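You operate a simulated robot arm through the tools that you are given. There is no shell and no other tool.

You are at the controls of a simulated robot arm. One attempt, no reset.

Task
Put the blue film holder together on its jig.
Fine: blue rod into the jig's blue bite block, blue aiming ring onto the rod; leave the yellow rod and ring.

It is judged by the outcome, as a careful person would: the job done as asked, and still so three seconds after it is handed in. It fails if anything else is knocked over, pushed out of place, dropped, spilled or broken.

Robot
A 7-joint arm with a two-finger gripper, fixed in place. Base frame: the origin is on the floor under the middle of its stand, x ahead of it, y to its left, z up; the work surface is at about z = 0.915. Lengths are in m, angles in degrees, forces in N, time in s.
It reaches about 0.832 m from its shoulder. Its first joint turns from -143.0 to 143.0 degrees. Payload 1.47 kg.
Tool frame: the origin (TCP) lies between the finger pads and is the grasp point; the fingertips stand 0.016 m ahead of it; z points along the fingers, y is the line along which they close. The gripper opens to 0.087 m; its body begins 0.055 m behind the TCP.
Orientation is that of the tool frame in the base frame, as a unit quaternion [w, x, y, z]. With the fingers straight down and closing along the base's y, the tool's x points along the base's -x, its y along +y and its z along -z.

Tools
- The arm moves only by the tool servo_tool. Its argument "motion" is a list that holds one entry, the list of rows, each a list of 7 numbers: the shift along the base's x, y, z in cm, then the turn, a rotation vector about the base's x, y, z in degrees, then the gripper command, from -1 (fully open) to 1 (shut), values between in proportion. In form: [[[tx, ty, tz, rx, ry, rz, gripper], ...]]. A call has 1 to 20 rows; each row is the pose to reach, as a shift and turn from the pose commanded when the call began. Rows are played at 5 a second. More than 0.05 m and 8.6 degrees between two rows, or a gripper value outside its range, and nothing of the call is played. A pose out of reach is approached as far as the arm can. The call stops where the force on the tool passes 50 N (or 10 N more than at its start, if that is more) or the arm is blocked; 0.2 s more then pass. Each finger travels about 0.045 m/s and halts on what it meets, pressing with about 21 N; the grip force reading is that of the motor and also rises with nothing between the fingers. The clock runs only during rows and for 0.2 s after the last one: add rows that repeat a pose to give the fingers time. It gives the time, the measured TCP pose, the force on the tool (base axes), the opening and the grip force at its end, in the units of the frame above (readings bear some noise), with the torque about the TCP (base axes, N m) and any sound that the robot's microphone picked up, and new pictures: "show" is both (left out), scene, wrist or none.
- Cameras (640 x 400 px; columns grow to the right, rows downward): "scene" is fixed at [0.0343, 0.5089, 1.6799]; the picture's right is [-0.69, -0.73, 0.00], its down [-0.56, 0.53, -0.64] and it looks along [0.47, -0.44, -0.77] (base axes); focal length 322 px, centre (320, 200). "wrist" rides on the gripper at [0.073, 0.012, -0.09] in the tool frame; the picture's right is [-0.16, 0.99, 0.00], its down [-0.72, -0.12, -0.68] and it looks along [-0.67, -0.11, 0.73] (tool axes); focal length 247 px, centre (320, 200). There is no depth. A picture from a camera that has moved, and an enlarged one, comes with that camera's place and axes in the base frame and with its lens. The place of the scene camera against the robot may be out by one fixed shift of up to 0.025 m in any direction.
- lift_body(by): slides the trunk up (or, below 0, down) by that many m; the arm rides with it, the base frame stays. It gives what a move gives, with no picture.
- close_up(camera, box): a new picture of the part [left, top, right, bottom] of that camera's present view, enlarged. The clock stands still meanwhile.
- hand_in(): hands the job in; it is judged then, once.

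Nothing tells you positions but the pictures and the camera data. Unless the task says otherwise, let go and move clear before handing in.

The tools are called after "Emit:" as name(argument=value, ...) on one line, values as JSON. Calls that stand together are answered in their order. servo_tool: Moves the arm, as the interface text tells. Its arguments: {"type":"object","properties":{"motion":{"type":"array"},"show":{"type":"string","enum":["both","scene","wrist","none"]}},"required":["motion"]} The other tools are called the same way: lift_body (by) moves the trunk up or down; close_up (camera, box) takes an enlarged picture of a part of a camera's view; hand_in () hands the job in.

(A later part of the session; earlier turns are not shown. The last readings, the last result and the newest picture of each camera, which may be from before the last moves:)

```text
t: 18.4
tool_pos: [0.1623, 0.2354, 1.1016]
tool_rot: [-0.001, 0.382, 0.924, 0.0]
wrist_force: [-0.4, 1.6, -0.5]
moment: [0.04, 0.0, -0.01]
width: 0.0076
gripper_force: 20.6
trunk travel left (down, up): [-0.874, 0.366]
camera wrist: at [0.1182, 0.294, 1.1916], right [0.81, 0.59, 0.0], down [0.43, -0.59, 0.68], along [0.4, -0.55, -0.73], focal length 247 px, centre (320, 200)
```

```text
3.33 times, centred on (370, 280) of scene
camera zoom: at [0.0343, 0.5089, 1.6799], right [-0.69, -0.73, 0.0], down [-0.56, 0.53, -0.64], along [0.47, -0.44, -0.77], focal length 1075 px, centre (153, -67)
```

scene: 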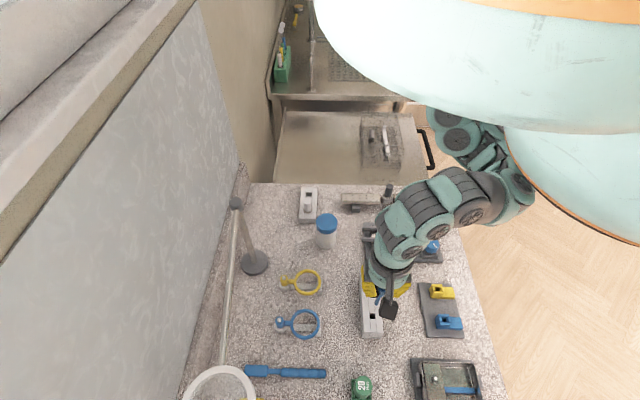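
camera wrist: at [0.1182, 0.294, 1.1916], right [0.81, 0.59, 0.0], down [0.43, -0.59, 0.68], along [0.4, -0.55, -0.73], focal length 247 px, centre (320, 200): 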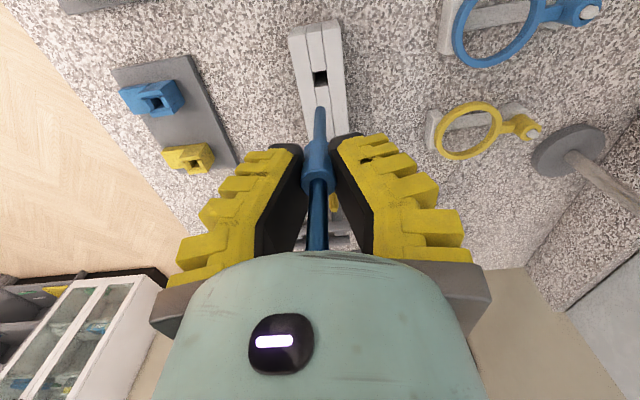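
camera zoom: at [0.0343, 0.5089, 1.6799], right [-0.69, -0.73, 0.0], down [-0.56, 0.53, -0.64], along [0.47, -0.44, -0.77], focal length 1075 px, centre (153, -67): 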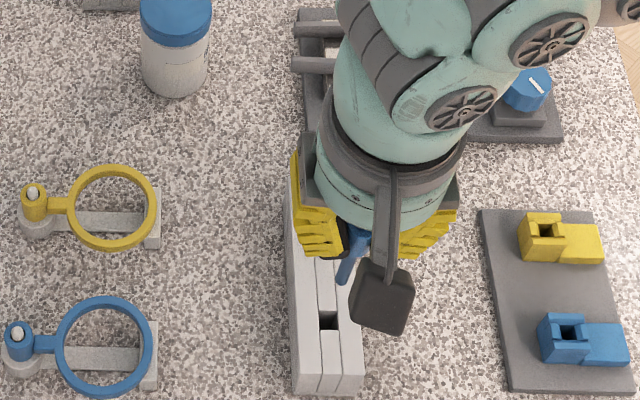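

The rod is clear of the rack; its lower end is about 8 cm below the TCP and it hangs straight. I'll carry it toward the bite block at this height, stopping just short so I can look.

Emit:
servo_tool(motion=[[[-1.5, -1.5, 0, 0, 0, 0, 1], [-3.5, -3.4, 0, 0, 0, 0, 1], [-5.5, -5.3, 0, 0, 0, 0, 1], [-7.5, -7.2, 0, 0, 0, 0, 1], [-9, -8.7, 0, 0, 0, 0, 1], [-9.5, -9.2, 0, 0, 0, 0, 1], [-9.5, -9.2, 0, 0, 0, 0, 1]]])

Emit:
close_up(camera="wrist", box=[200, 0, 420, 220])

Emit:
close_up(camera="scene", box=[370, 240, 490, 350])

```text
t: 19.4
tool_pos: [0.1438, 0.1983, 1.101]
tool_rot: [0.018, 0.48, 0.877, 0.019]
wrist_force: [0.4, -0.4, 0.4]
moment: [-0.01, 0.02, -0.04]
width: 0.0076
gripper_force: 21.0
out of reach, approached as far as the arm can: row 5
trunk travel left (down, up): [-0.874, 0.366]
stopped in row 5: the arm was blocked; the commanded pose is now the measured one
camera wrist: at [0.1094, 0.2649, 1.1906], right [0.92, 0.4, 0.05], down [0.26, -0.68, 0.68], along [0.31, -0.61, -0.73], focal length 247 px, centre (320, 200)
```

scene: 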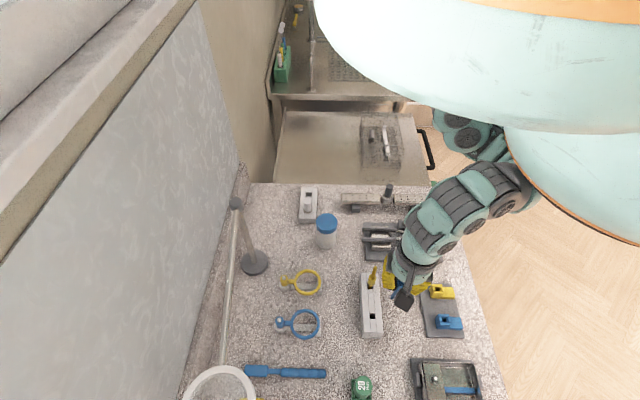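
wrist: 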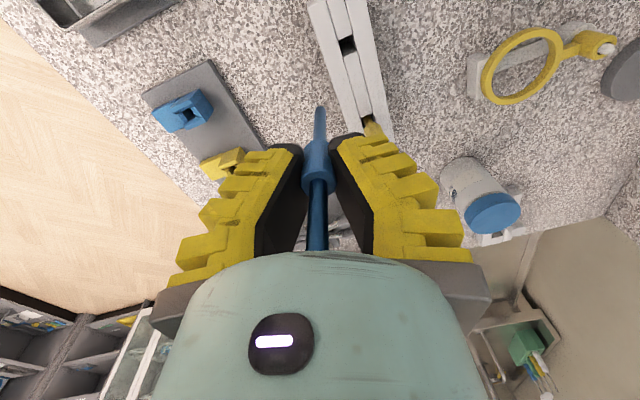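

```text
1.82 times, centred on (310, 110) of wrist
camera zoom: at [0.1094, 0.2649, 1.1906], right [0.92, 0.4, 0.05], down [0.26, -0.68, 0.68], along [0.31, -0.61, -0.73], focal length 449 px, centre (338, 364)
```

zoom: 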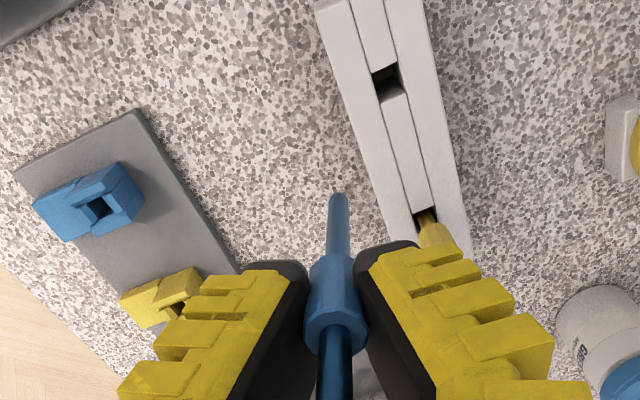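

```text
3.64 times, centred on (430, 295) of scene
camera zoom: at [0.0343, 0.5089, 1.6799], right [-0.69, -0.73, 0.0], down [-0.56, 0.53, -0.64], along [0.47, -0.44, -0.77], focal length 1173 px, centre (-80, -146)
```

zoom: 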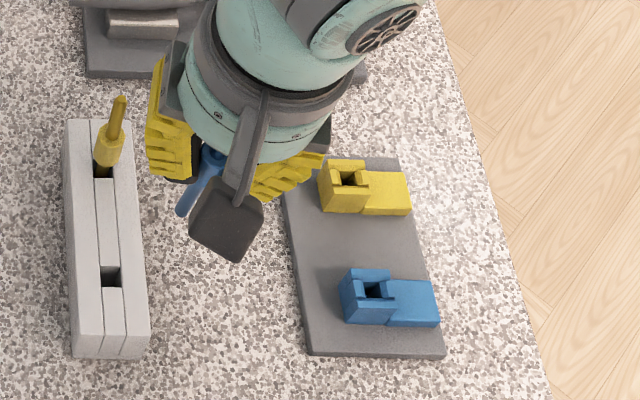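

The arm jammed while swinging toward the jig, most likely because the elbow folds up against the lowered torso. The rod is still firmly held. I'll back off to the previous pose, fixing the small twist, then raise the trunk so the arm hangs straighter over the jig.

Emit:
servo_tool(motion=[[[0.6, 1.2, 0.5, -0.4, 0.9, 4, 1], [1.2, 2.4, 1, -0.8, 1.8, 8, 1], [1.75, 3.6, 1, -1.2, 2.7, 12.4, 1], [1.75, 3.6, 1, -1.2, 2.7, 12.4, 1], [1.75, 3.6, 1, -1.2, 2.7, 12.4, 1]]])

```text
t: 20.6
tool_pos: [0.1587, 0.2352, 1.1121]
tool_rot: [-0.004, 0.38, 0.925, -0.001]
wrist_force: [-1.1, -0.3, -0.5]
moment: [0.0, -0.01, 0.03]
width: 0.0074
gripper_force: 21.5
trunk travel left (down, up): [-0.874, 0.366]
camera wrist: at [0.1161, 0.2945, 1.2022], right [0.81, 0.59, -0.01], down [0.44, -0.59, 0.68], along [0.4, -0.55, -0.74], focal length 247 px, centre (320, 200)
```

scene: 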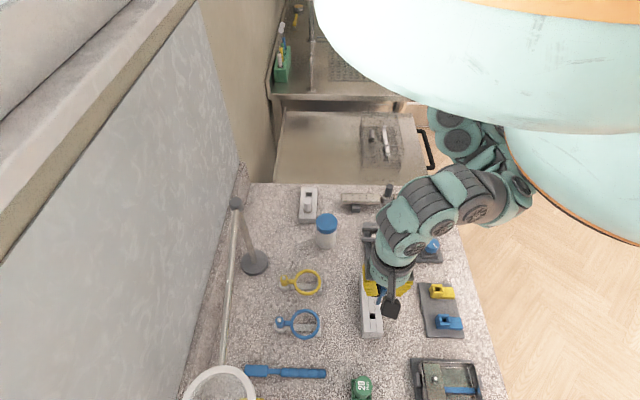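
wrist: 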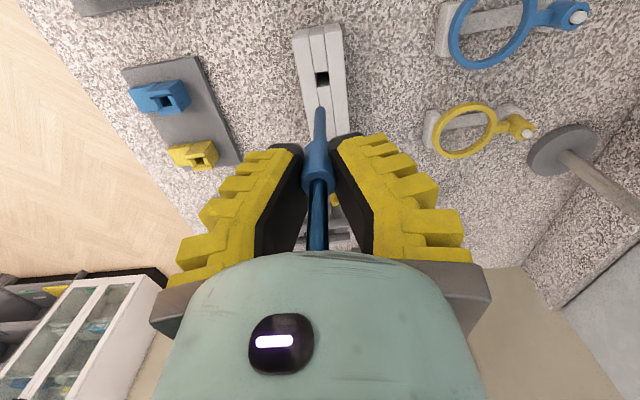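

The pose is restored and the rod is still held. Raising the trunk 0.15 m so the arm can straighten.

Emit:
lift_body(by=0.15)

Emit:
servo_tool(motion=[[[0, 0, -3, 0, 0, 0, 1], [-0.5, -0.5, -6, 0, 0, 0, 1], [-1, -1, -9, 0, 0, 0, 1], [-2, -2, -12, 0, 0, 0, 1], [-3, -3, -14, 0, 0, 0, 1], [-3, -3, -14, 0, 0, 0, 1]]])

```text
t: 22.4
tool_pos: [0.1582, 0.2356, 1.2613]
tool_rot: [-0.004, 0.381, 0.924, -0.001]
wrist_force: [-0.9, 0.4, -0.1]
moment: [0.02, 0.0, -0.01]
width: 0.0074
gripper_force: 20.7
trunk travel left (down, up): [-1.024, 0.216]
```

```text
t: 23.8
tool_pos: [0.1308, 0.2046, 1.1219]
tool_rot: [-0.003, 0.381, 0.924, -0.001]
wrist_force: [-0.3, 0.3, -0.9]
moment: [-0.02, 0.03, 0.0]
width: 0.0072
gripper_force: 21.5
trunk travel left (down, up): [-1.024, 0.216]
camera wrist: at [0.0873, 0.2642, 1.2128], right [0.81, 0.59, -0.01], down [0.44, -0.59, 0.68], along [0.39, -0.55, -0.74], focal length 247 px, centre (320, 200)
```

scene: 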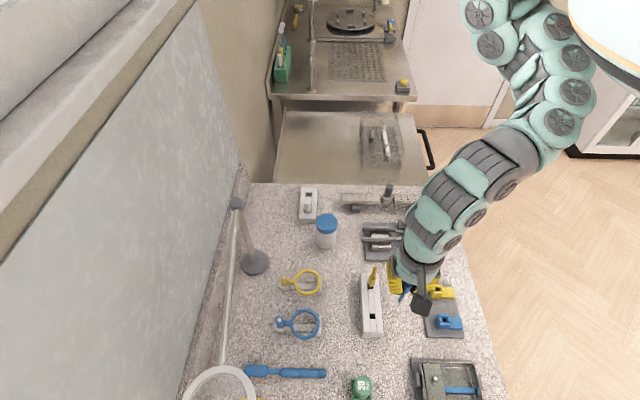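
wrist: 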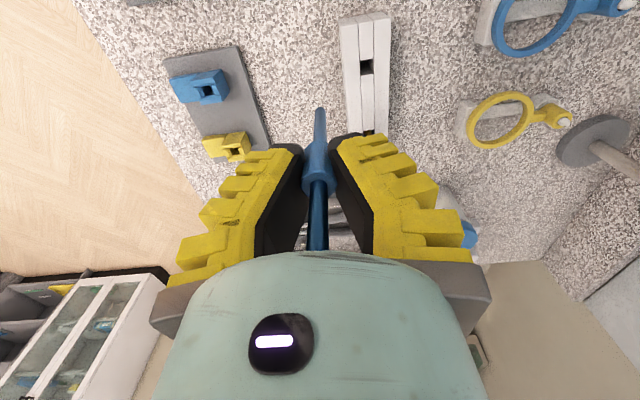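

With the trunk higher the arm moves freely. I'll continue toward the jig in small steps.

Emit:
servo_tool(motion=[[[-1.3, -1.3, 0, 0, 0, 0, 1], [-2.6, -2.6, 0, 0, 0, 0, 1], [-3.9, -3.9, 0, 0, 0, 0, 1], [-5.2, -5.0, 0, 0, 0, 0, 1], [-5.2, -5.0, 0, 0, 0, 0, 1]]])

Emit:
close_up(camera="wrist", box=[200, 0, 400, 200])

```text
t: 25.0
tool_pos: [0.0776, 0.1548, 1.1213]
tool_rot: [-0.004, 0.382, 0.924, -0.001]
wrist_force: [0.6, 0.4, -1.1]
moment: [-0.01, -0.04, -0.03]
width: 0.007
gripper_force: 21.0
trunk travel left (down, up): [-1.024, 0.216]
camera wrist: at [0.0346, 0.2147, 1.2124], right [0.81, 0.59, -0.01], down [0.44, -0.59, 0.68], along [0.39, -0.55, -0.74], focal length 247 px, centre (320, 200)
```

scene: 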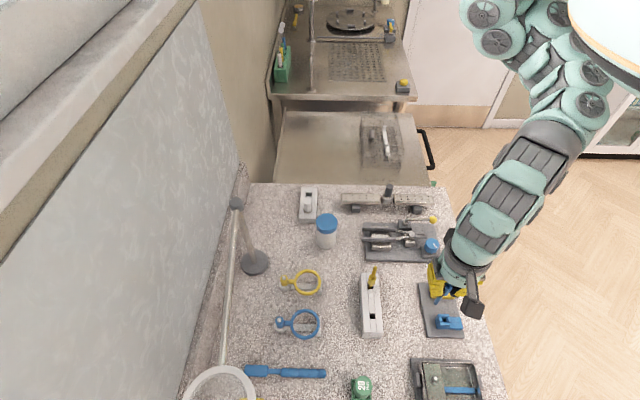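
wrist: 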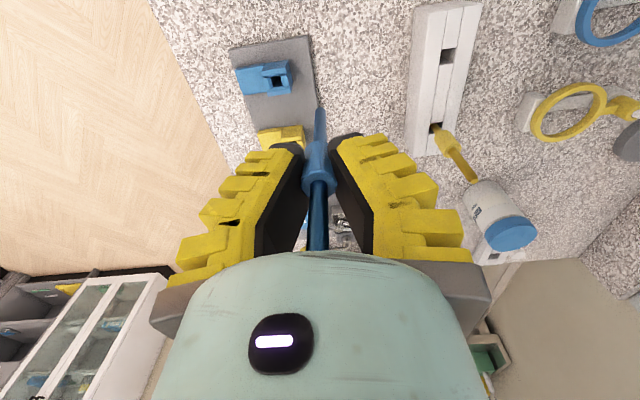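

```text
2.00 times, centred on (300, 100) of wrist
camera zoom: at [0.0346, 0.2147, 1.2124], right [0.81, 0.59, -0.01], down [0.44, -0.59, 0.68], along [0.39, -0.55, -0.74], focal length 494 px, centre (360, 400)
```

zoom: 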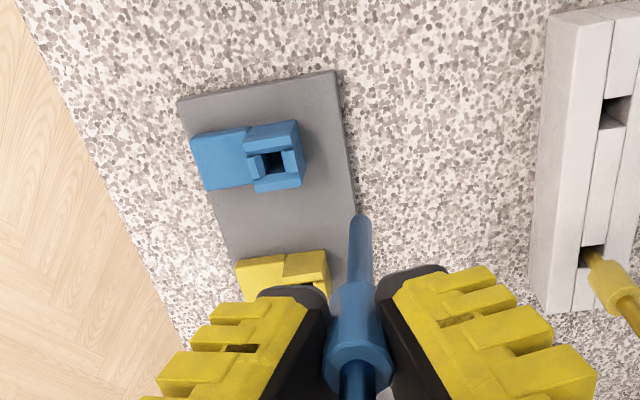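

I've reached about (0.077, 0.155) with no trouble, and the blue bite block is in clear view. I'll enlarge it to find the socket.

Emit:
close_up(camera="wrist", box=[230, 50, 310, 110])

Emit:
close_up(camera="scene", box=[420, 300, 480, 350])

```text
6.67 times, centred on (270, 80) of wrist
camera zoom: at [0.0346, 0.2147, 1.2124], right [0.81, 0.59, -0.01], down [0.44, -0.59, 0.68], along [0.39, -0.55, -0.74], focal length 1646 px, centre (653, 1000)
```

zoom: 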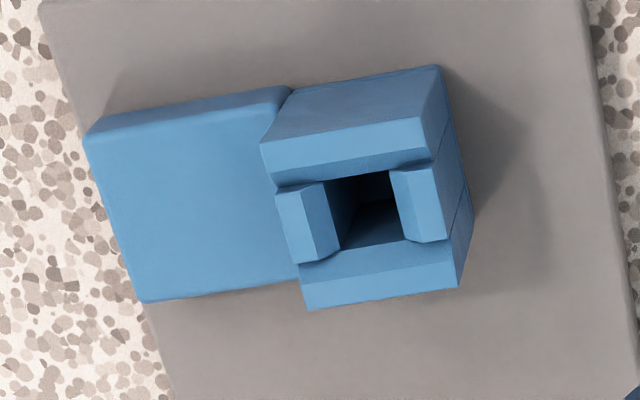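

```text
8.00 times, centred on (450, 325) of scene
camera zoom: at [0.0343, 0.5089, 1.6799], right [-0.69, -0.73, 0.0], down [-0.56, 0.53, -0.64], along [0.47, -0.44, -0.77], focal length 2580 px, centre (-720, -800)
```

zoom: 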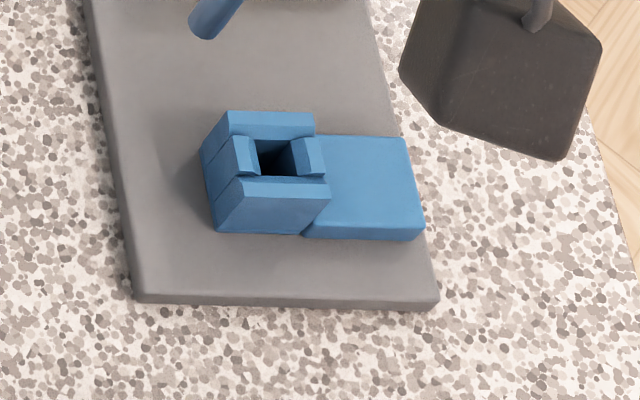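

The socket has a chamfered lead-in about 10 mm wide, centred near (0.045, 0.1225), with the block top at z ≈ 0.95. I'll move above it and trim out a half-degree tilt.

Emit:
servo_tool(motion=[[[-1, -1, 0, 0, -0.2, 0, 1], [-2, -2, 0, 0, -0.45, 0, 1], [-3.2, -3.2, 0, 0, -0.45, 0, 1], [-3.2, -3.2, -1.5, 0, -0.45, 0, 1], [-3.2, -3.2, -3, 0, -0.45, 0, 1], [-3.2, -3.2, -4, 0, -0.45, 0, 1], [-3.2, -3.2, -4, 0, -0.45, 0, 1], [-3.2, -3.2, -4, 0, -0.45, 0, 1]]])

Emit:
close_up(camera="wrist", box=[260, 20, 380, 180])

Emit:
close_up(camera="scene", box=[410, 250, 510, 350])

```text
t: 26.8
tool_pos: [0.0464, 0.1228, 1.0806]
tool_rot: [0.0, 0.381, 0.925, 0.002]
wrist_force: [0.8, 0.2, -0.8]
moment: [0.03, 0.04, 0.02]
width: 0.0069
gripper_force: 21.0
trunk travel left (down, up): [-1.024, 0.216]
camera wrist: at [0.0021, 0.1822, 1.1717], right [0.81, 0.59, 0.0], down [0.43, -0.59, 0.68], along [0.4, -0.55, -0.73], focal length 247 px, centre (320, 200)
```

scene: 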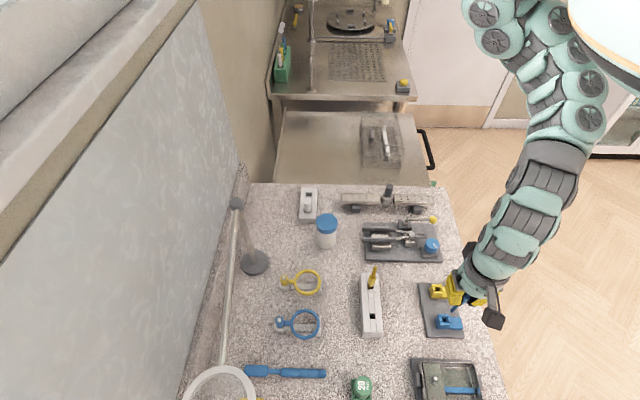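
wrist: 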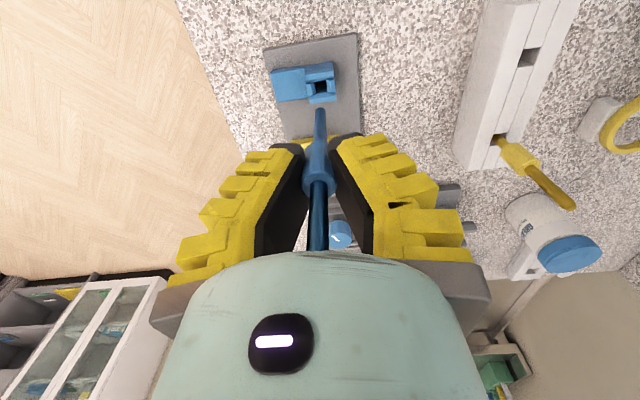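

```text
2.50 times, centred on (320, 100) of wrist
camera zoom: at [0.0021, 0.1822, 1.1717], right [0.81, 0.59, 0.0], down [0.43, -0.59, 0.68], along [0.4, -0.55, -0.73], focal length 617 px, centre (320, 450)
```

zoom: 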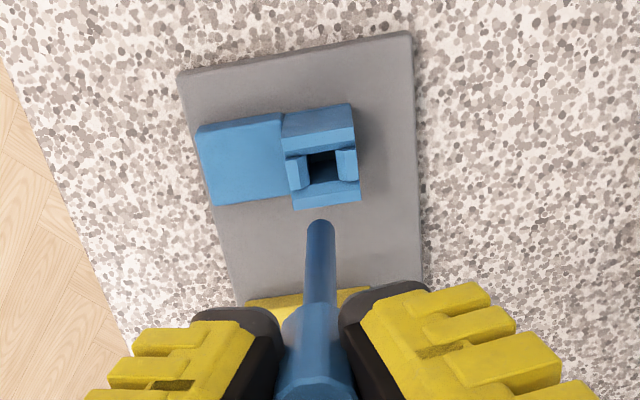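

```text
4.00 times, centred on (460, 300) of scene
camera zoom: at [0.0343, 0.5089, 1.6799], right [-0.69, -0.73, 0.0], down [-0.56, 0.53, -0.64], along [0.47, -0.44, -0.77], focal length 1290 px, centre (-240, -200)
```

zoom: 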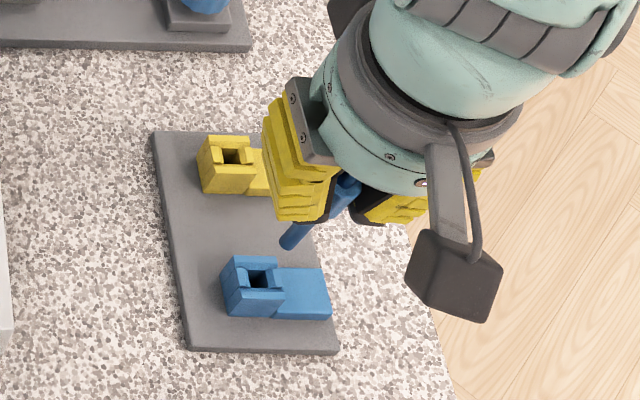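

The rod's lower end is nearly over the socket. I'll lower until it's just above the block, then fine-tune visually.

Emit:
servo_tool(motion=[[[0, 0.08, -1, 0, 0, 0, 1], [0, 0.08, -2, 0, 0, 0, 1], [0, 0.08, -3, 0, 0, 0, 1], [0, 0.08, -3.5, 0, 0, 0, 1], [0, 0.08, -3.5, 0, 0, 0, 1], [0, 0.08, -3.5, 0, 0, 0, 1]]])

Emit:
close_up(camera="wrist", box=[280, 60, 360, 160])

Emit:
close_up(camera="scene", box=[420, 290, 480, 340])

```text
t: 28.2
tool_pos: [0.0447, 0.1235, 1.0478]
tool_rot: [0.0, 0.381, 0.925, 0.001]
wrist_force: [0.4, 0.4, -0.6]
moment: [0.01, 0.01, 0.0]
width: 0.0069
gripper_force: 21.0
trunk travel left (down, up): [-1.024, 0.216]
camera wrist: at [0.0019, 0.1833, 1.1372], right [0.81, 0.59, 0.0], down [0.43, -0.59, 0.68], along [0.4, -0.55, -0.73], focal length 247 px, centre (320, 200)
```

scene: 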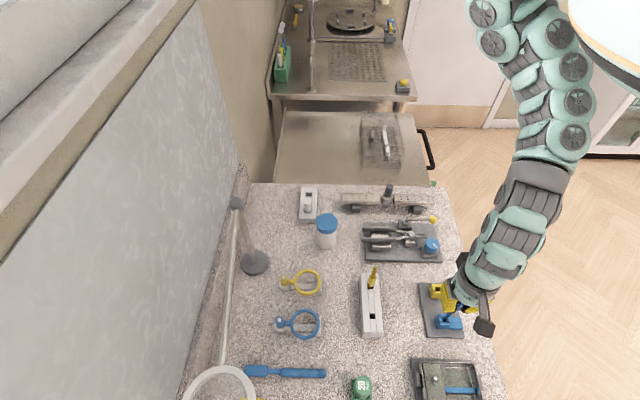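
wrist: 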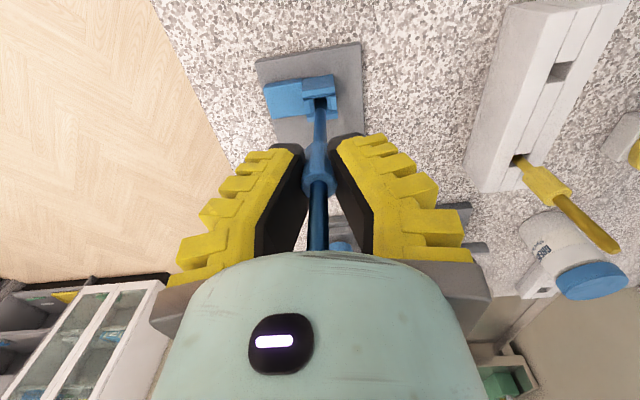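

```text
4.00 times, centred on (320, 110) of wrist
camera zoom: at [0.0019, 0.1833, 1.1372], right [0.81, 0.59, 0.0], down [0.43, -0.59, 0.68], along [0.4, -0.55, -0.73], focal length 988 px, centre (320, 560)
```

zoom: 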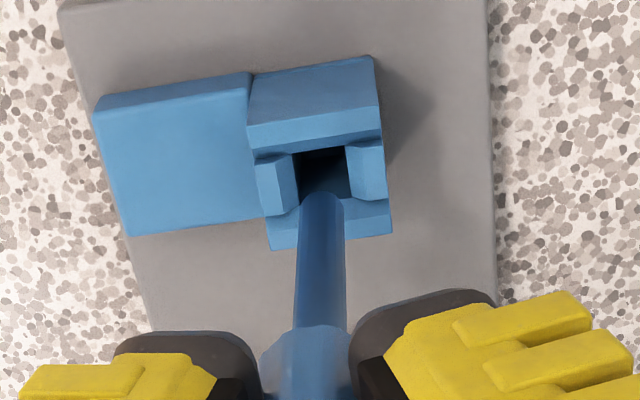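

```text
8.00 times, centred on (450, 315) of scene
camera zoom: at [0.0343, 0.5089, 1.6799], right [-0.69, -0.73, 0.0], down [-0.56, 0.53, -0.64], along [0.47, -0.44, -0.77], focal length 2580 px, centre (-720, -720)
```

zoom: 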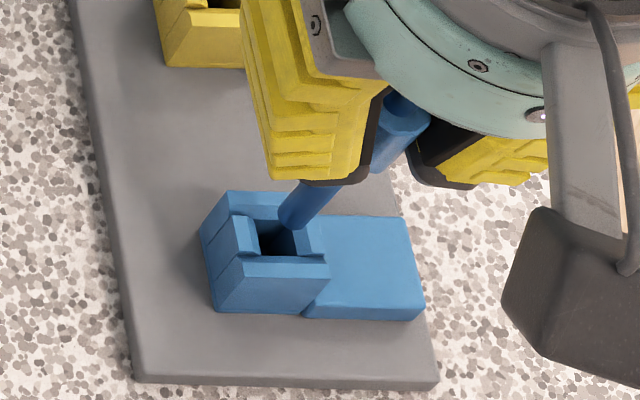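

The rod end is centred over the socket to within about a millimetre. I'll nudge it slightly and lower slowly while watching the force.

Emit:
servo_tool(motion=[[[-0.03, 0.05, -0.3, 0, 0, 0, 1], [-0.03, 0.05, -0.7, 0, 0, 0, 1], [-0.03, 0.05, -1.1, 0, 0, 0, 1], [-0.03, 0.05, -1.5, 0, 0, 0, 1], [-0.03, 0.05, -1.5, 0, 0, 0, 1]]])

Emit:
close_up(camera="wrist", box=[280, 60, 360, 160])

Emit:
close_up(camera="scene", box=[420, 290, 480, 340])

```text
t: 29.4
tool_pos: [0.0456, 0.1242, 1.0316]
tool_rot: [-0.001, 0.381, 0.924, 0.001]
wrist_force: [0.2, -0.4, -0.1]
moment: [0.03, 0.0, 0.0]
width: 0.0067
gripper_force: 20.5
trunk travel left (down, up): [-1.024, 0.216]
camera wrist: at [0.0016, 0.184, 1.1219], right [0.81, 0.59, 0.0], down [0.43, -0.59, 0.68], along [0.4, -0.55, -0.73], focal length 247 px, centre (320, 200)
```

scene: 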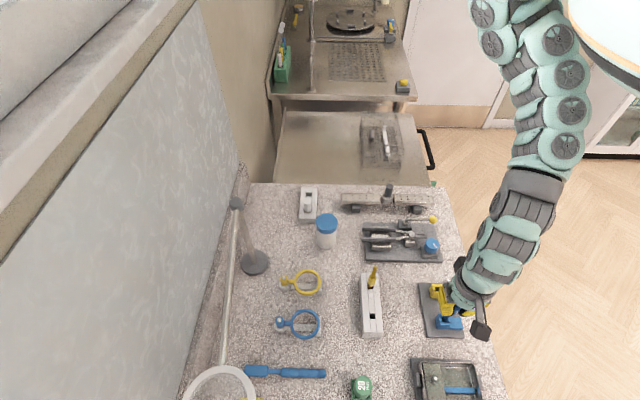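
wrist: 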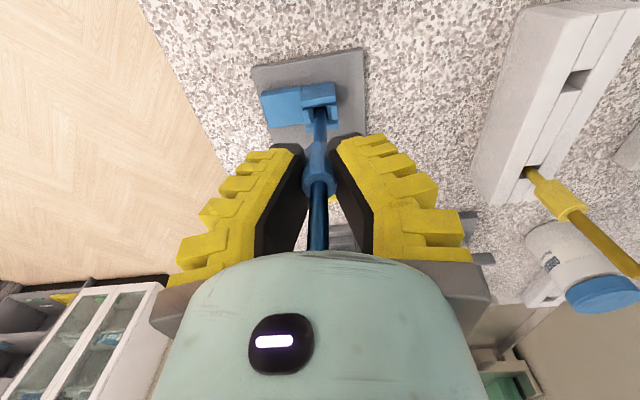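

```text
4.00 times, centred on (320, 110) of wrist
camera zoom: at [0.0016, 0.184, 1.1219], right [0.81, 0.59, 0.0], down [0.43, -0.59, 0.68], along [0.4, -0.55, -0.73], focal length 988 px, centre (320, 560)
```

zoom: 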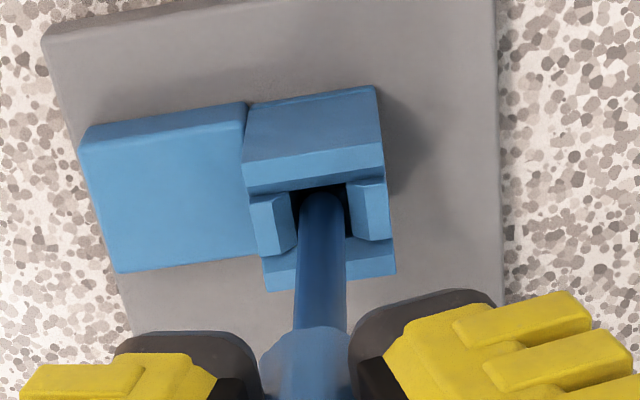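

```text
8.00 times, centred on (450, 315) of scene
camera zoom: at [0.0343, 0.5089, 1.6799], right [-0.69, -0.73, 0.0], down [-0.56, 0.53, -0.64], along [0.47, -0.44, -0.77], focal length 2580 px, centre (-720, -720)
```

zoom: 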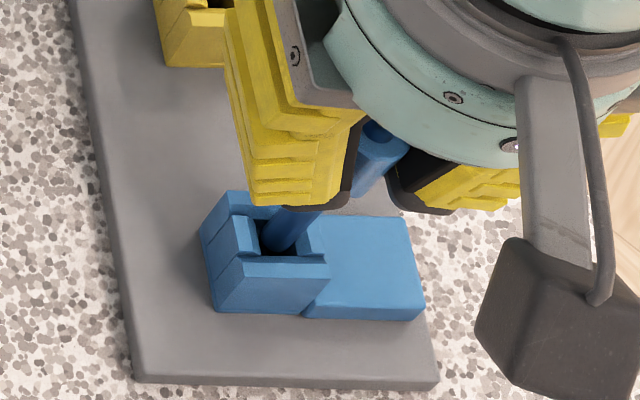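

The rod end is in the socket with no contact force. I'll continue down in small steps.

Emit:
servo_tool(motion=[[[0, 0, -0.3, 0, 0, 0, 1], [0, 0, -0.6, 0, 0, 0, 1], [0, 0, -0.9, 0, 0, 0, 1], [0, 0, -1.2, 0, 0, 0, 1], [0, 0, -1.2, 0, 0, 0, 1]]], show="wrist")

Emit:
close_up(camera="wrist", box=[280, 60, 360, 160])

Emit:
close_up(camera="scene", box=[420, 290, 480, 340])

```text
t: 30.6
tool_pos: [0.0444, 0.1246, 1.0196]
tool_rot: [-0.001, 0.381, 0.925, 0.002]
wrist_force: [-0.8, -1.0, 0.5]
moment: [-0.04, 0.01, 0.05]
width: 0.0064
gripper_force: 21.3
trunk travel left (down, up): [-1.024, 0.216]
camera wrist: at [0.0017, 0.184, 1.1099], right [0.81, 0.59, 0.0], down [0.43, -0.59, 0.68], along [0.4, -0.55, -0.73], focal length 247 px, centre (320, 200)
```

wrist: 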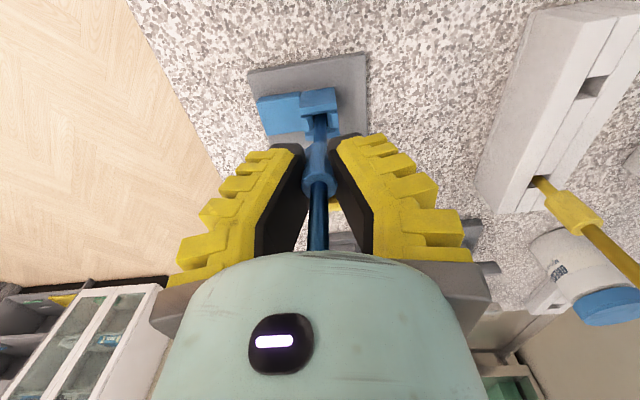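

```text
4.00 times, centred on (320, 110) of wrist
camera zoom: at [0.0017, 0.184, 1.1099], right [0.81, 0.59, 0.0], down [0.43, -0.59, 0.68], along [0.4, -0.55, -0.73], focal length 988 px, centre (320, 560)
```

zoom: 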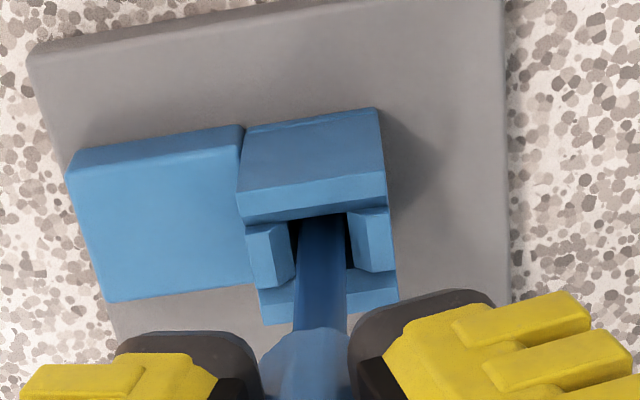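

```text
8.00 times, centred on (450, 315) of scene
camera zoom: at [0.0343, 0.5089, 1.6799], right [-0.69, -0.73, 0.0], down [-0.56, 0.53, -0.64], along [0.47, -0.44, -0.77], focal length 2580 px, centre (-720, -720)
```

zoom: 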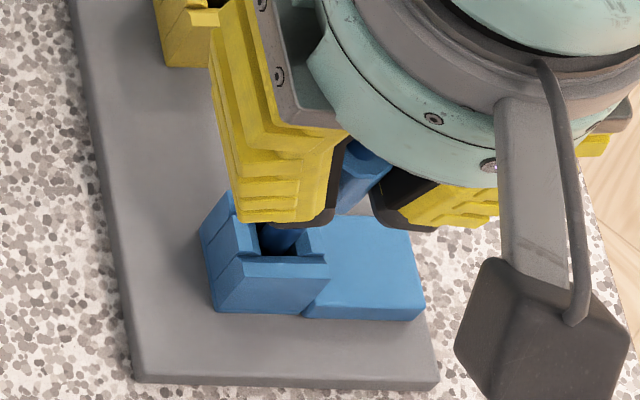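

It's going in cleanly with almost no force. I'll correct a fraction of a millimetre and keep lowering.

Emit:
servo_tool(motion=[[[-0.01, -0.03, -0.2, 0, 0, 0, 1], [-0.02, -0.03, -0.5, 0, 0, 0, 1], [-0.02, -0.03, -0.8, 0, 0, 0, 1], [-0.02, -0.03, -0.8, 0, 0, 0, 1]]], show="wrist")

Emit:
close_up(camera="wrist", box=[270, 70, 370, 220])

```text
t: 31.6
tool_pos: [0.0442, 0.1241, 1.0117]
tool_rot: [-0.001, 0.381, 0.925, 0.002]
wrist_force: [-0.1, 1.0, -0.3]
moment: [0.05, 0.0, -0.01]
width: 0.0061
gripper_force: 20.9
trunk travel left (down, up): [-1.024, 0.216]
camera wrist: at [0.0012, 0.1836, 1.102], right [0.81, 0.59, 0.0], down [0.43, -0.59, 0.68], along [0.4, -0.55, -0.73], focal length 247 px, centre (320, 200)
```

wrist: 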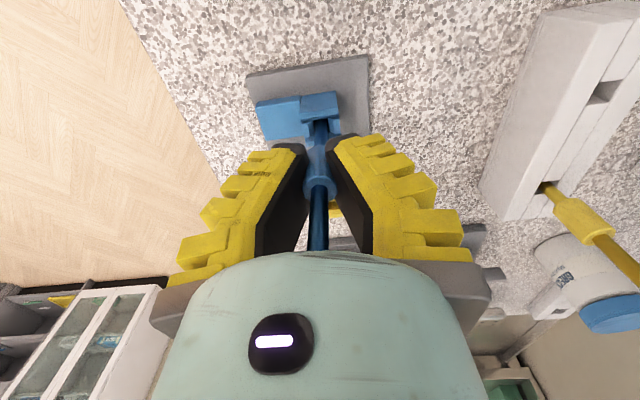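

```text
2.67 times, centred on (320, 145) of wrist
camera zoom: at [0.0012, 0.1836, 1.102], right [0.81, 0.59, 0.0], down [0.43, -0.59, 0.68], along [0.4, -0.55, -0.73], focal length 659 px, centre (320, 347)
```

zoom: 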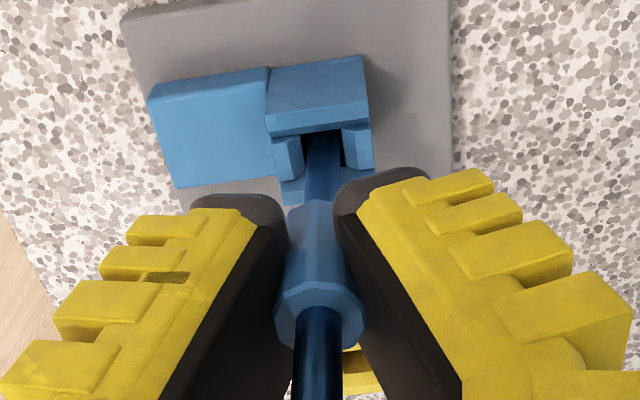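

I want to check whether the rod has bottomed out, so I'll look closer at the collar and block.

Emit:
close_up(camera="wrist", box=[290, 100, 350, 220])

Emit:
close_up(camera="scene", box=[420, 280, 490, 340])

```text
3.33 times, centred on (320, 160) of wrist
camera zoom: at [0.0012, 0.1836, 1.102], right [0.81, 0.59, 0.0], down [0.43, -0.59, 0.68], along [0.4, -0.55, -0.73], focal length 823 px, centre (320, 333)
```

zoom: 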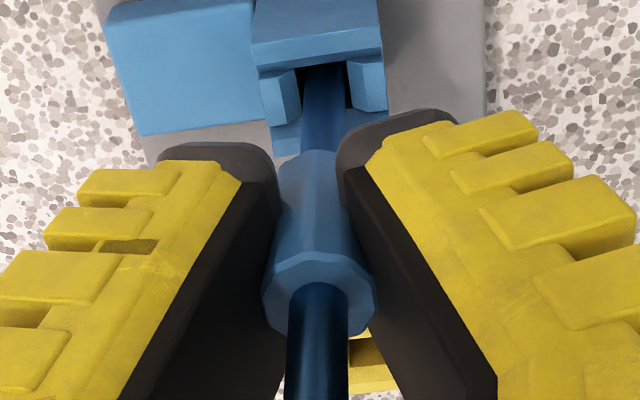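

```text
6.67 times, centred on (455, 310) of scene
camera zoom: at [0.0343, 0.5089, 1.6799], right [-0.69, -0.73, 0.0], down [-0.56, 0.53, -0.64], along [0.47, -0.44, -0.77], focal length 2150 px, centre (-580, -533)
```

zoom: 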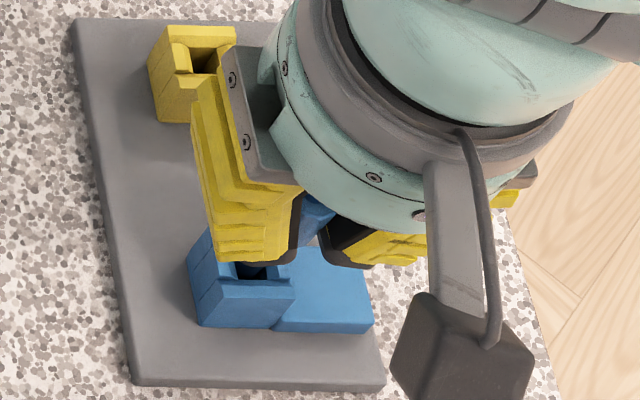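

There's no contact force yet, so the rod hasn't bottomed out. Lowering 2 mm at a time.

Emit:
servo_tool(motion=[[[0, 0, -0.2, 0, 0, 0, 1], [0, 0, -0.2, 0, 0, 0, 1]]], show="none")

Emit:
servo_tool(motion=[[[0, 0, -0.2, 0, 0, 0, 1], [0, 0, -0.2, 0, 0, 0, 1]]], show="wrist")

Emit:
close_up(camera="wrist", box=[290, 100, 350, 220])

```text
t: 32.2
tool_pos: [0.0438, 0.1248, 1.0093]
tool_rot: [-0.001, 0.381, 0.925, 0.001]
wrist_force: [0.1, -0.6, 14.4]
moment: [-0.03, -0.06, 0.01]
width: 0.0061
gripper_force: 20.9
trunk travel left (down, up): [-1.024, 0.216]
```

```text
t: 32.8
tool_pos: [0.0445, 0.1241, 1.0072]
tool_rot: [0.0, 0.382, 0.924, 0.001]
wrist_force: [-0.7, 0.5, 12.8]
moment: [0.02, 0.04, 0.02]
width: 0.0073
gripper_force: 21.5
trunk travel left (down, up): [-1.024, 0.216]
camera wrist: at [0.0007, 0.1839, 1.098], right [0.81, 0.59, 0.0], down [0.43, -0.59, 0.68], along [0.4, -0.55, -0.73], focal length 247 px, centre (320, 200)
```

wrist: 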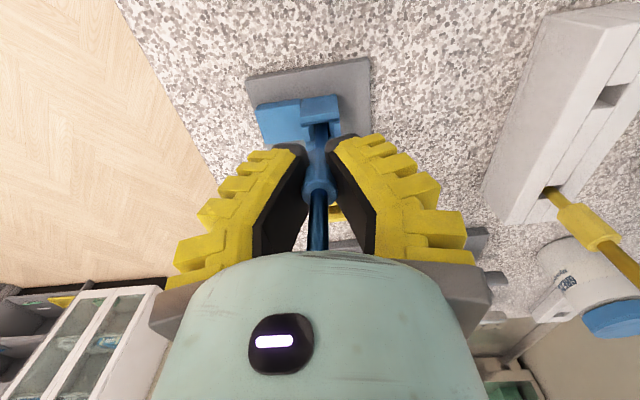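

```text
3.33 times, centred on (320, 160) of wrist
camera zoom: at [0.0007, 0.1839, 1.098], right [0.81, 0.59, 0.0], down [0.43, -0.59, 0.68], along [0.4, -0.55, -0.73], focal length 823 px, centre (320, 333)
```

zoom: 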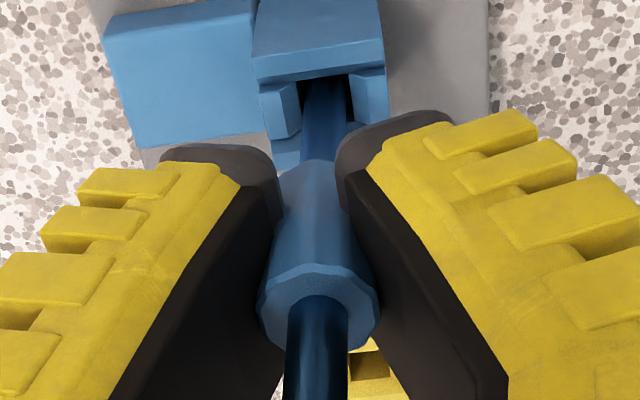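

The rod touched bottom at about 14 N and then slid slightly in the grip, so it's seated. I'll ease the pressure by 1 mm and open the fingers.

Emit:
servo_tool(motion=[[[0, 0, 0.1, 0, 0, 0, 1], [0, 0, 0.1, 0, 0, 0, 0.8], [0, 0, 0.1, 0, 0, 0, 0.6], [0, 0, 0.1, 0, 0, 0, 0.3], [0, 0, 0.1, 0, 0, 0, -0.2], [0, 0, 0.1, 0, 0, 0, -0.7], [0, 0, 0.1, 0, 0, 0, -1], [0, 0, 0.1, 0, 0, 0, -1], [0, 0, 0.1, 0, 0, 0, -1]]])

Emit:
close_up(camera="wrist", box=[260, 80, 380, 260])

Emit:
close_up(camera="scene", box=[410, 270, 490, 340])

```text
t: 34.8
tool_pos: [0.0445, 0.1238, 1.0096]
tool_rot: [0.0, 0.381, 0.925, 0.002]
wrist_force: [0.0, 0.7, 0.5]
moment: [0.02, 0.01, 0.03]
width: 0.0871
gripper_force: 0.1
trunk travel left (down, up): [-1.024, 0.216]
camera wrist: at [0.0011, 0.1833, 1.0989], right [0.81, 0.59, 0.0], down [0.43, -0.59, 0.68], along [0.4, -0.55, -0.73], focal length 247 px, centre (320, 200)
```

scene: 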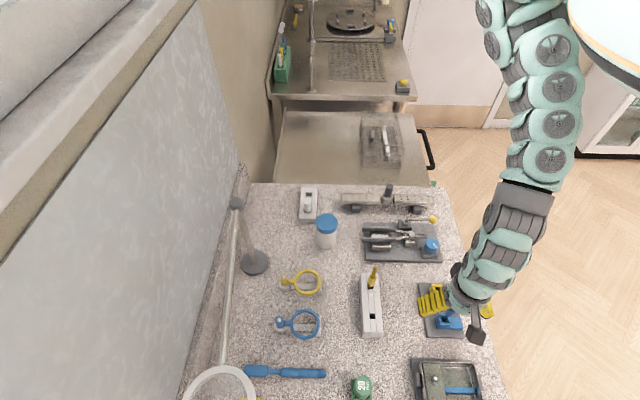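
wrist: 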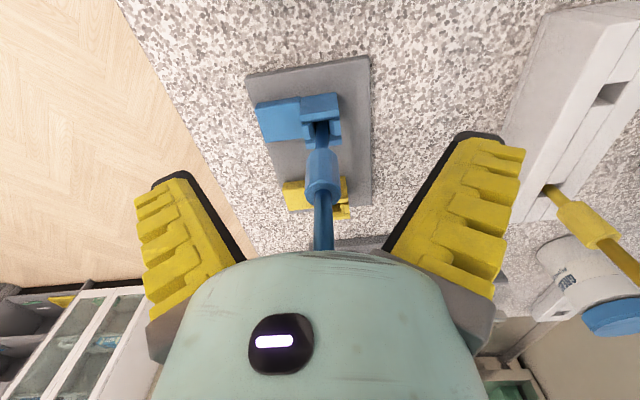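

```text
2.22 times, centred on (320, 170) of wrist
camera zoom: at [0.0011, 0.1833, 1.0989], right [0.81, 0.59, 0.0], down [0.43, -0.59, 0.68], along [0.4, -0.55, -0.73], focal length 549 px, centre (320, 267)
```

zoom: 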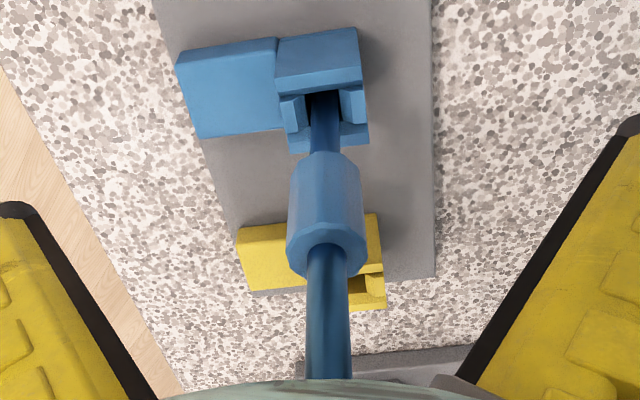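

```text
5.71 times, centred on (450, 305) of scene
camera zoom: at [0.0343, 0.5089, 1.6799], right [-0.69, -0.73, 0.0], down [-0.56, 0.53, -0.64], along [0.47, -0.44, -0.77], focal length 1843 px, centre (-423, -400)
```

zoom: 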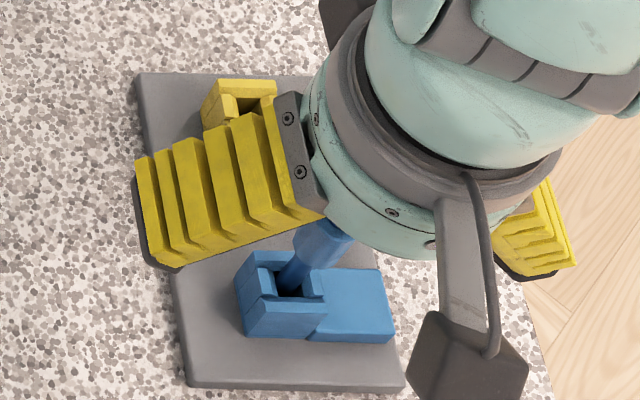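

The rod stands upright in the block on its own. I'll raise straight up to clear it.

Emit:
servo_tool(motion=[[[0.05, 0.05, 1, 0, 0, 0, -1], [0.08, 0.05, 3, 0, 0, 0, -1], [0.08, 0.05, 5, 0, 0, 0, -1], [0.08, 0.05, 7, 0, 0, 0, -1], [0.08, 0.05, 9, 0, 0, 0, -1], [0.08, 0.05, 9, 0, 0, 0, -1], [0.08, 0.05, 9, 0, 0, 0, -1]]])

Emit:
close_up(camera="wrist", box=[270, 40, 370, 180])

Emit:
close_up(camera="scene", box=[410, 270, 490, 340])

```text
t: 36.4
tool_pos: [0.0449, 0.1236, 1.0984]
tool_rot: [0.0, 0.381, 0.925, -0.001]
wrist_force: [0.4, -0.3, -0.6]
moment: [0.02, -0.01, 0.03]
width: 0.0873
gripper_force: 0.0
trunk travel left (down, up): [-1.024, 0.216]
camera wrist: at [0.0014, 0.1829, 1.1889], right [0.81, 0.59, 0.0], down [0.43, -0.59, 0.68], along [0.4, -0.55, -0.73], focal length 247 px, centre (320, 200)
```

scene: 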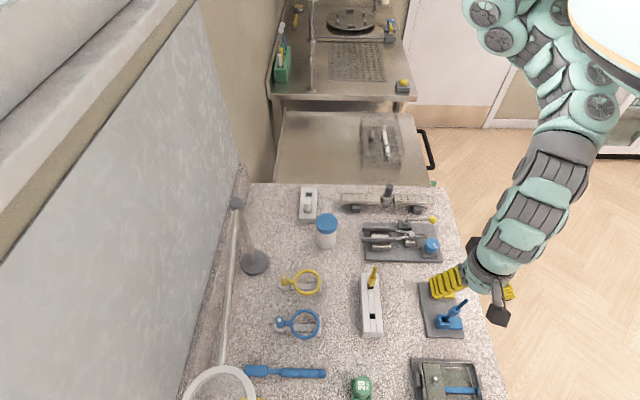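
wrist: 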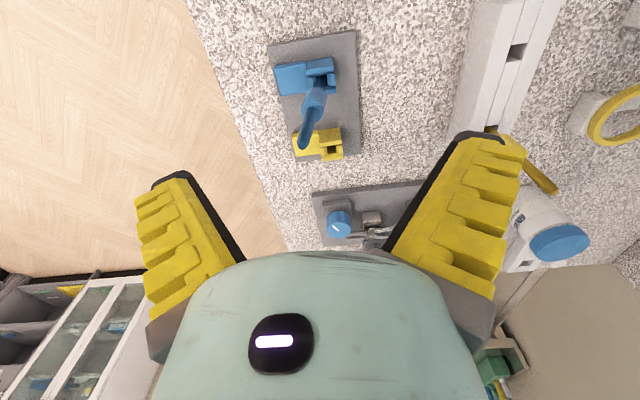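

```text
2.86 times, centred on (320, 110) of wrist
camera zoom: at [0.0014, 0.1829, 1.1889], right [0.81, 0.59, 0.0], down [0.43, -0.59, 0.68], along [0.4, -0.55, -0.73], focal length 706 px, centre (320, 457)
```

zoom: 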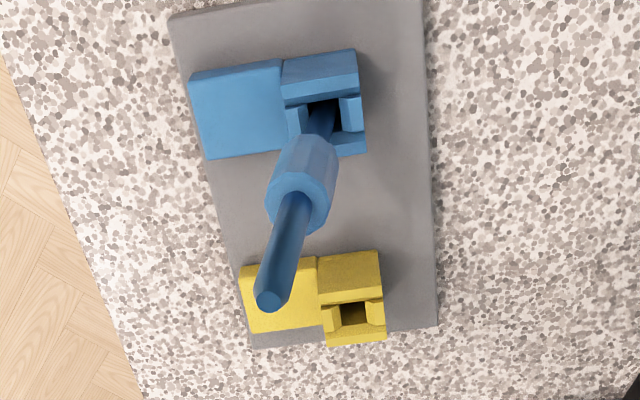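

```text
5.71 times, centred on (450, 305) of scene
camera zoom: at [0.0343, 0.5089, 1.6799], right [-0.69, -0.73, 0.0], down [-0.56, 0.53, -0.64], along [0.47, -0.44, -0.77], focal length 1843 px, centre (-423, -400)
```

zoom: 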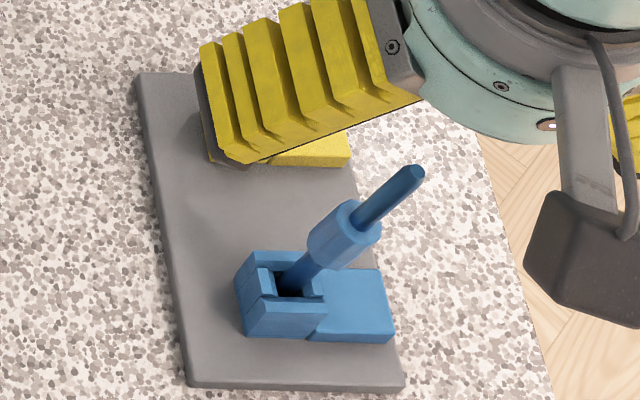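

The rod is seated and leans a few degrees, which fits the play in the socket. Next is the ring: I'll rise, move over the table middle and turn the gripper 90° so the fingers close along the other diagonal.

Emit:
servo_tool(motion=[[[0, 0, 4, 0, 0, 0, -1], [1.0, 1.0, 7, 0, 0, 5, -1], [2.4, 2.4, 10, 0, 0, 12, -1], [4.0, 4.0, 12, 0, 0, 20, -1], [5.6, 5.6, 14, 0, 0, 28, -1], [7.2, 7.2, 16, 0, 0, 36, -1], [8.8, 8.8, 16, 0, 0, 44, -1], [10.4, 10.4, 16, 0, 0, 52, -1], [12, 12, 16, 0, 0, 60, -1], [13.5, 13.5, 16, 0, 0, 68, -1], [15, 15, 16, 0, 0, 76, -1], [16, 16.5, 16, 0, 0, 83, -1], [17, 18, 16, 0, 0, 90, -1], [17, 18, 16, 0, 0, 90, -1]]])

```text
t: 39.4
tool_pos: [0.2145, 0.3055, 1.2597]
tool_rot: [-0.002, -0.385, 0.923, 0.0]
wrist_force: [0.3, -1.1, -0.5]
moment: [-0.01, 0.01, 0.01]
width: 0.087
gripper_force: 0.1
trunk travel left (down, up): [-1.024, 0.216]
camera wrist: at [0.1557, 0.2613, 1.3488], right [-0.59, 0.81, 0.0], down [0.59, 0.43, 0.68], along [0.55, 0.4, -0.73], focal length 247 px, centre (320, 200)
```

scene: 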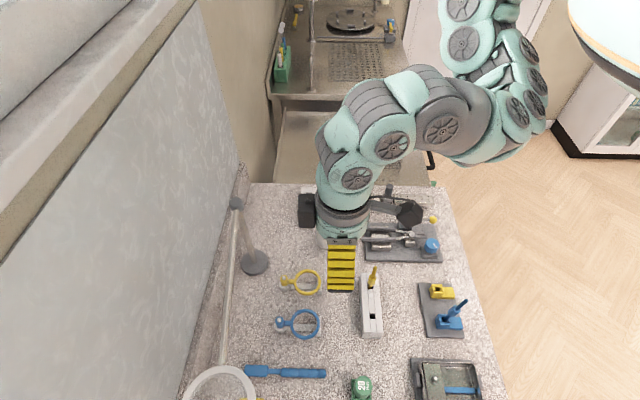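
wrist: 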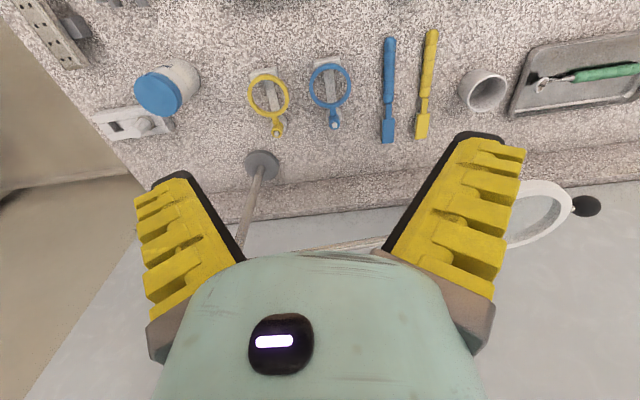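

The blue ring and the stand are clearly visible. The stand's horizontal pole passes about 6 cm beyond the blue hub at z ≈ 1.16, so I'll lean the gripper away from it. Lowering the trunk for a closer look.

Emit:
lift_body(by=-0.15)

Emit:
servo_tool(motion=[[[1.5, 1.5, 0, 0, 0, 0, -0.6], [3, 3, 0, 0, 0, 0, -0.3], [3.5, 3.5, 0, 0, 0, 0, -0.15], [3.5, 3.5, 0, 0, 0, 0, -0.15]]])

Emit:
close_up(camera="wrist", box=[250, 0, 410, 140])

Emit:
close_up(camera="scene", box=[260, 280, 340, 350])

```text
t: 41.1
tool_pos: [0.2146, 0.305, 1.1088]
tool_rot: [-0.001, -0.384, 0.923, 0.0]
wrist_force: [0.3, -0.5, 0.3]
moment: [-0.02, 0.0, 0.02]
width: 0.0873
gripper_force: 0.1
trunk travel left (down, up): [-0.874, 0.366]
```

```text
t: 42.1
tool_pos: [0.2493, 0.3394, 1.1087]
tool_rot: [-0.002, -0.384, 0.923, 0.001]
wrist_force: [-0.3, 0.4, 0.0]
moment: [0.01, 0.04, -0.02]
width: 0.0555
gripper_force: 3.9
trunk travel left (down, up): [-0.874, 0.366]
camera wrist: at [0.1904, 0.2963, 1.199], right [-0.59, 0.81, 0.0], down [0.59, 0.43, 0.68], along [0.55, 0.4, -0.73], focal length 247 px, centre (320, 200)
```

scene: 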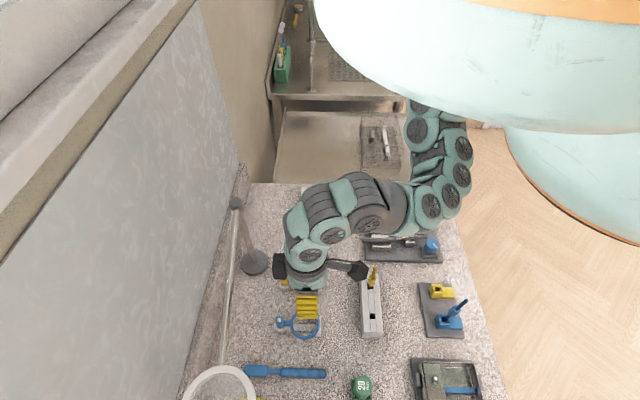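
wrist: 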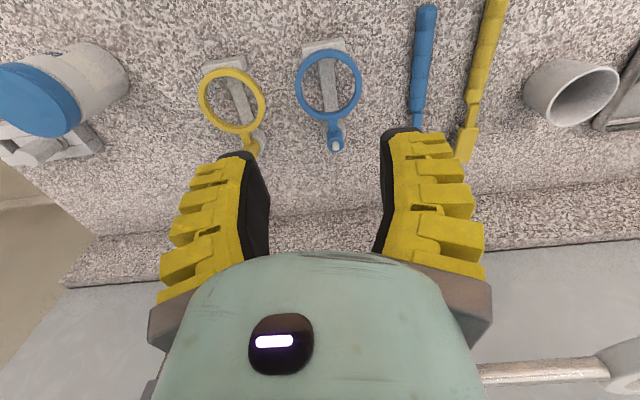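

```text
2.86 times, centred on (330, 70) of wrist
camera zoom: at [0.1904, 0.2963, 1.199], right [-0.59, 0.81, 0.0], down [0.59, 0.43, 0.68], along [0.55, 0.4, -0.73], focal length 706 px, centre (291, 571)
```

zoom: 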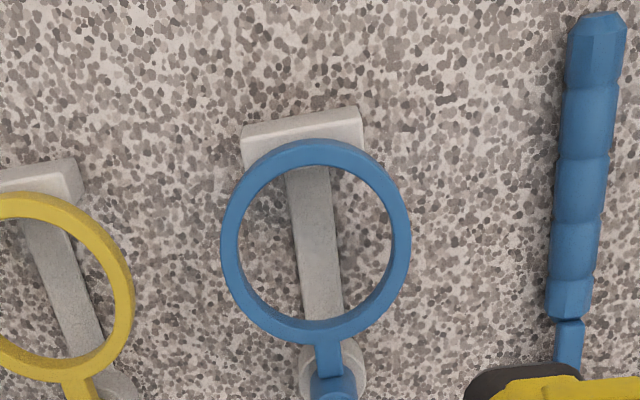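

```text
5.71 times, centred on (300, 315) of scene
camera zoom: at [0.0343, 0.5089, 1.6799], right [-0.69, -0.73, 0.0], down [-0.56, 0.53, -0.64], along [0.47, -0.44, -0.77], focal length 1843 px, centre (434, -457)
```

zoom: 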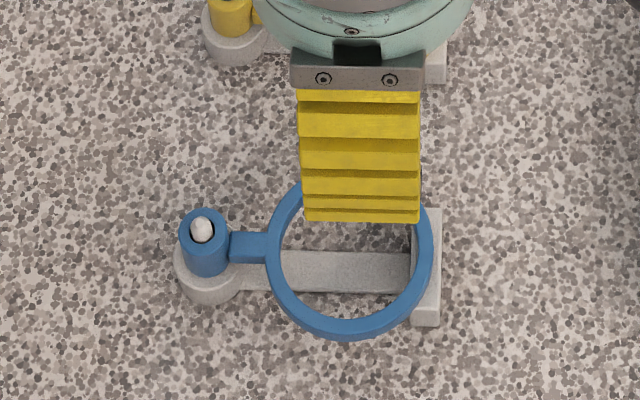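

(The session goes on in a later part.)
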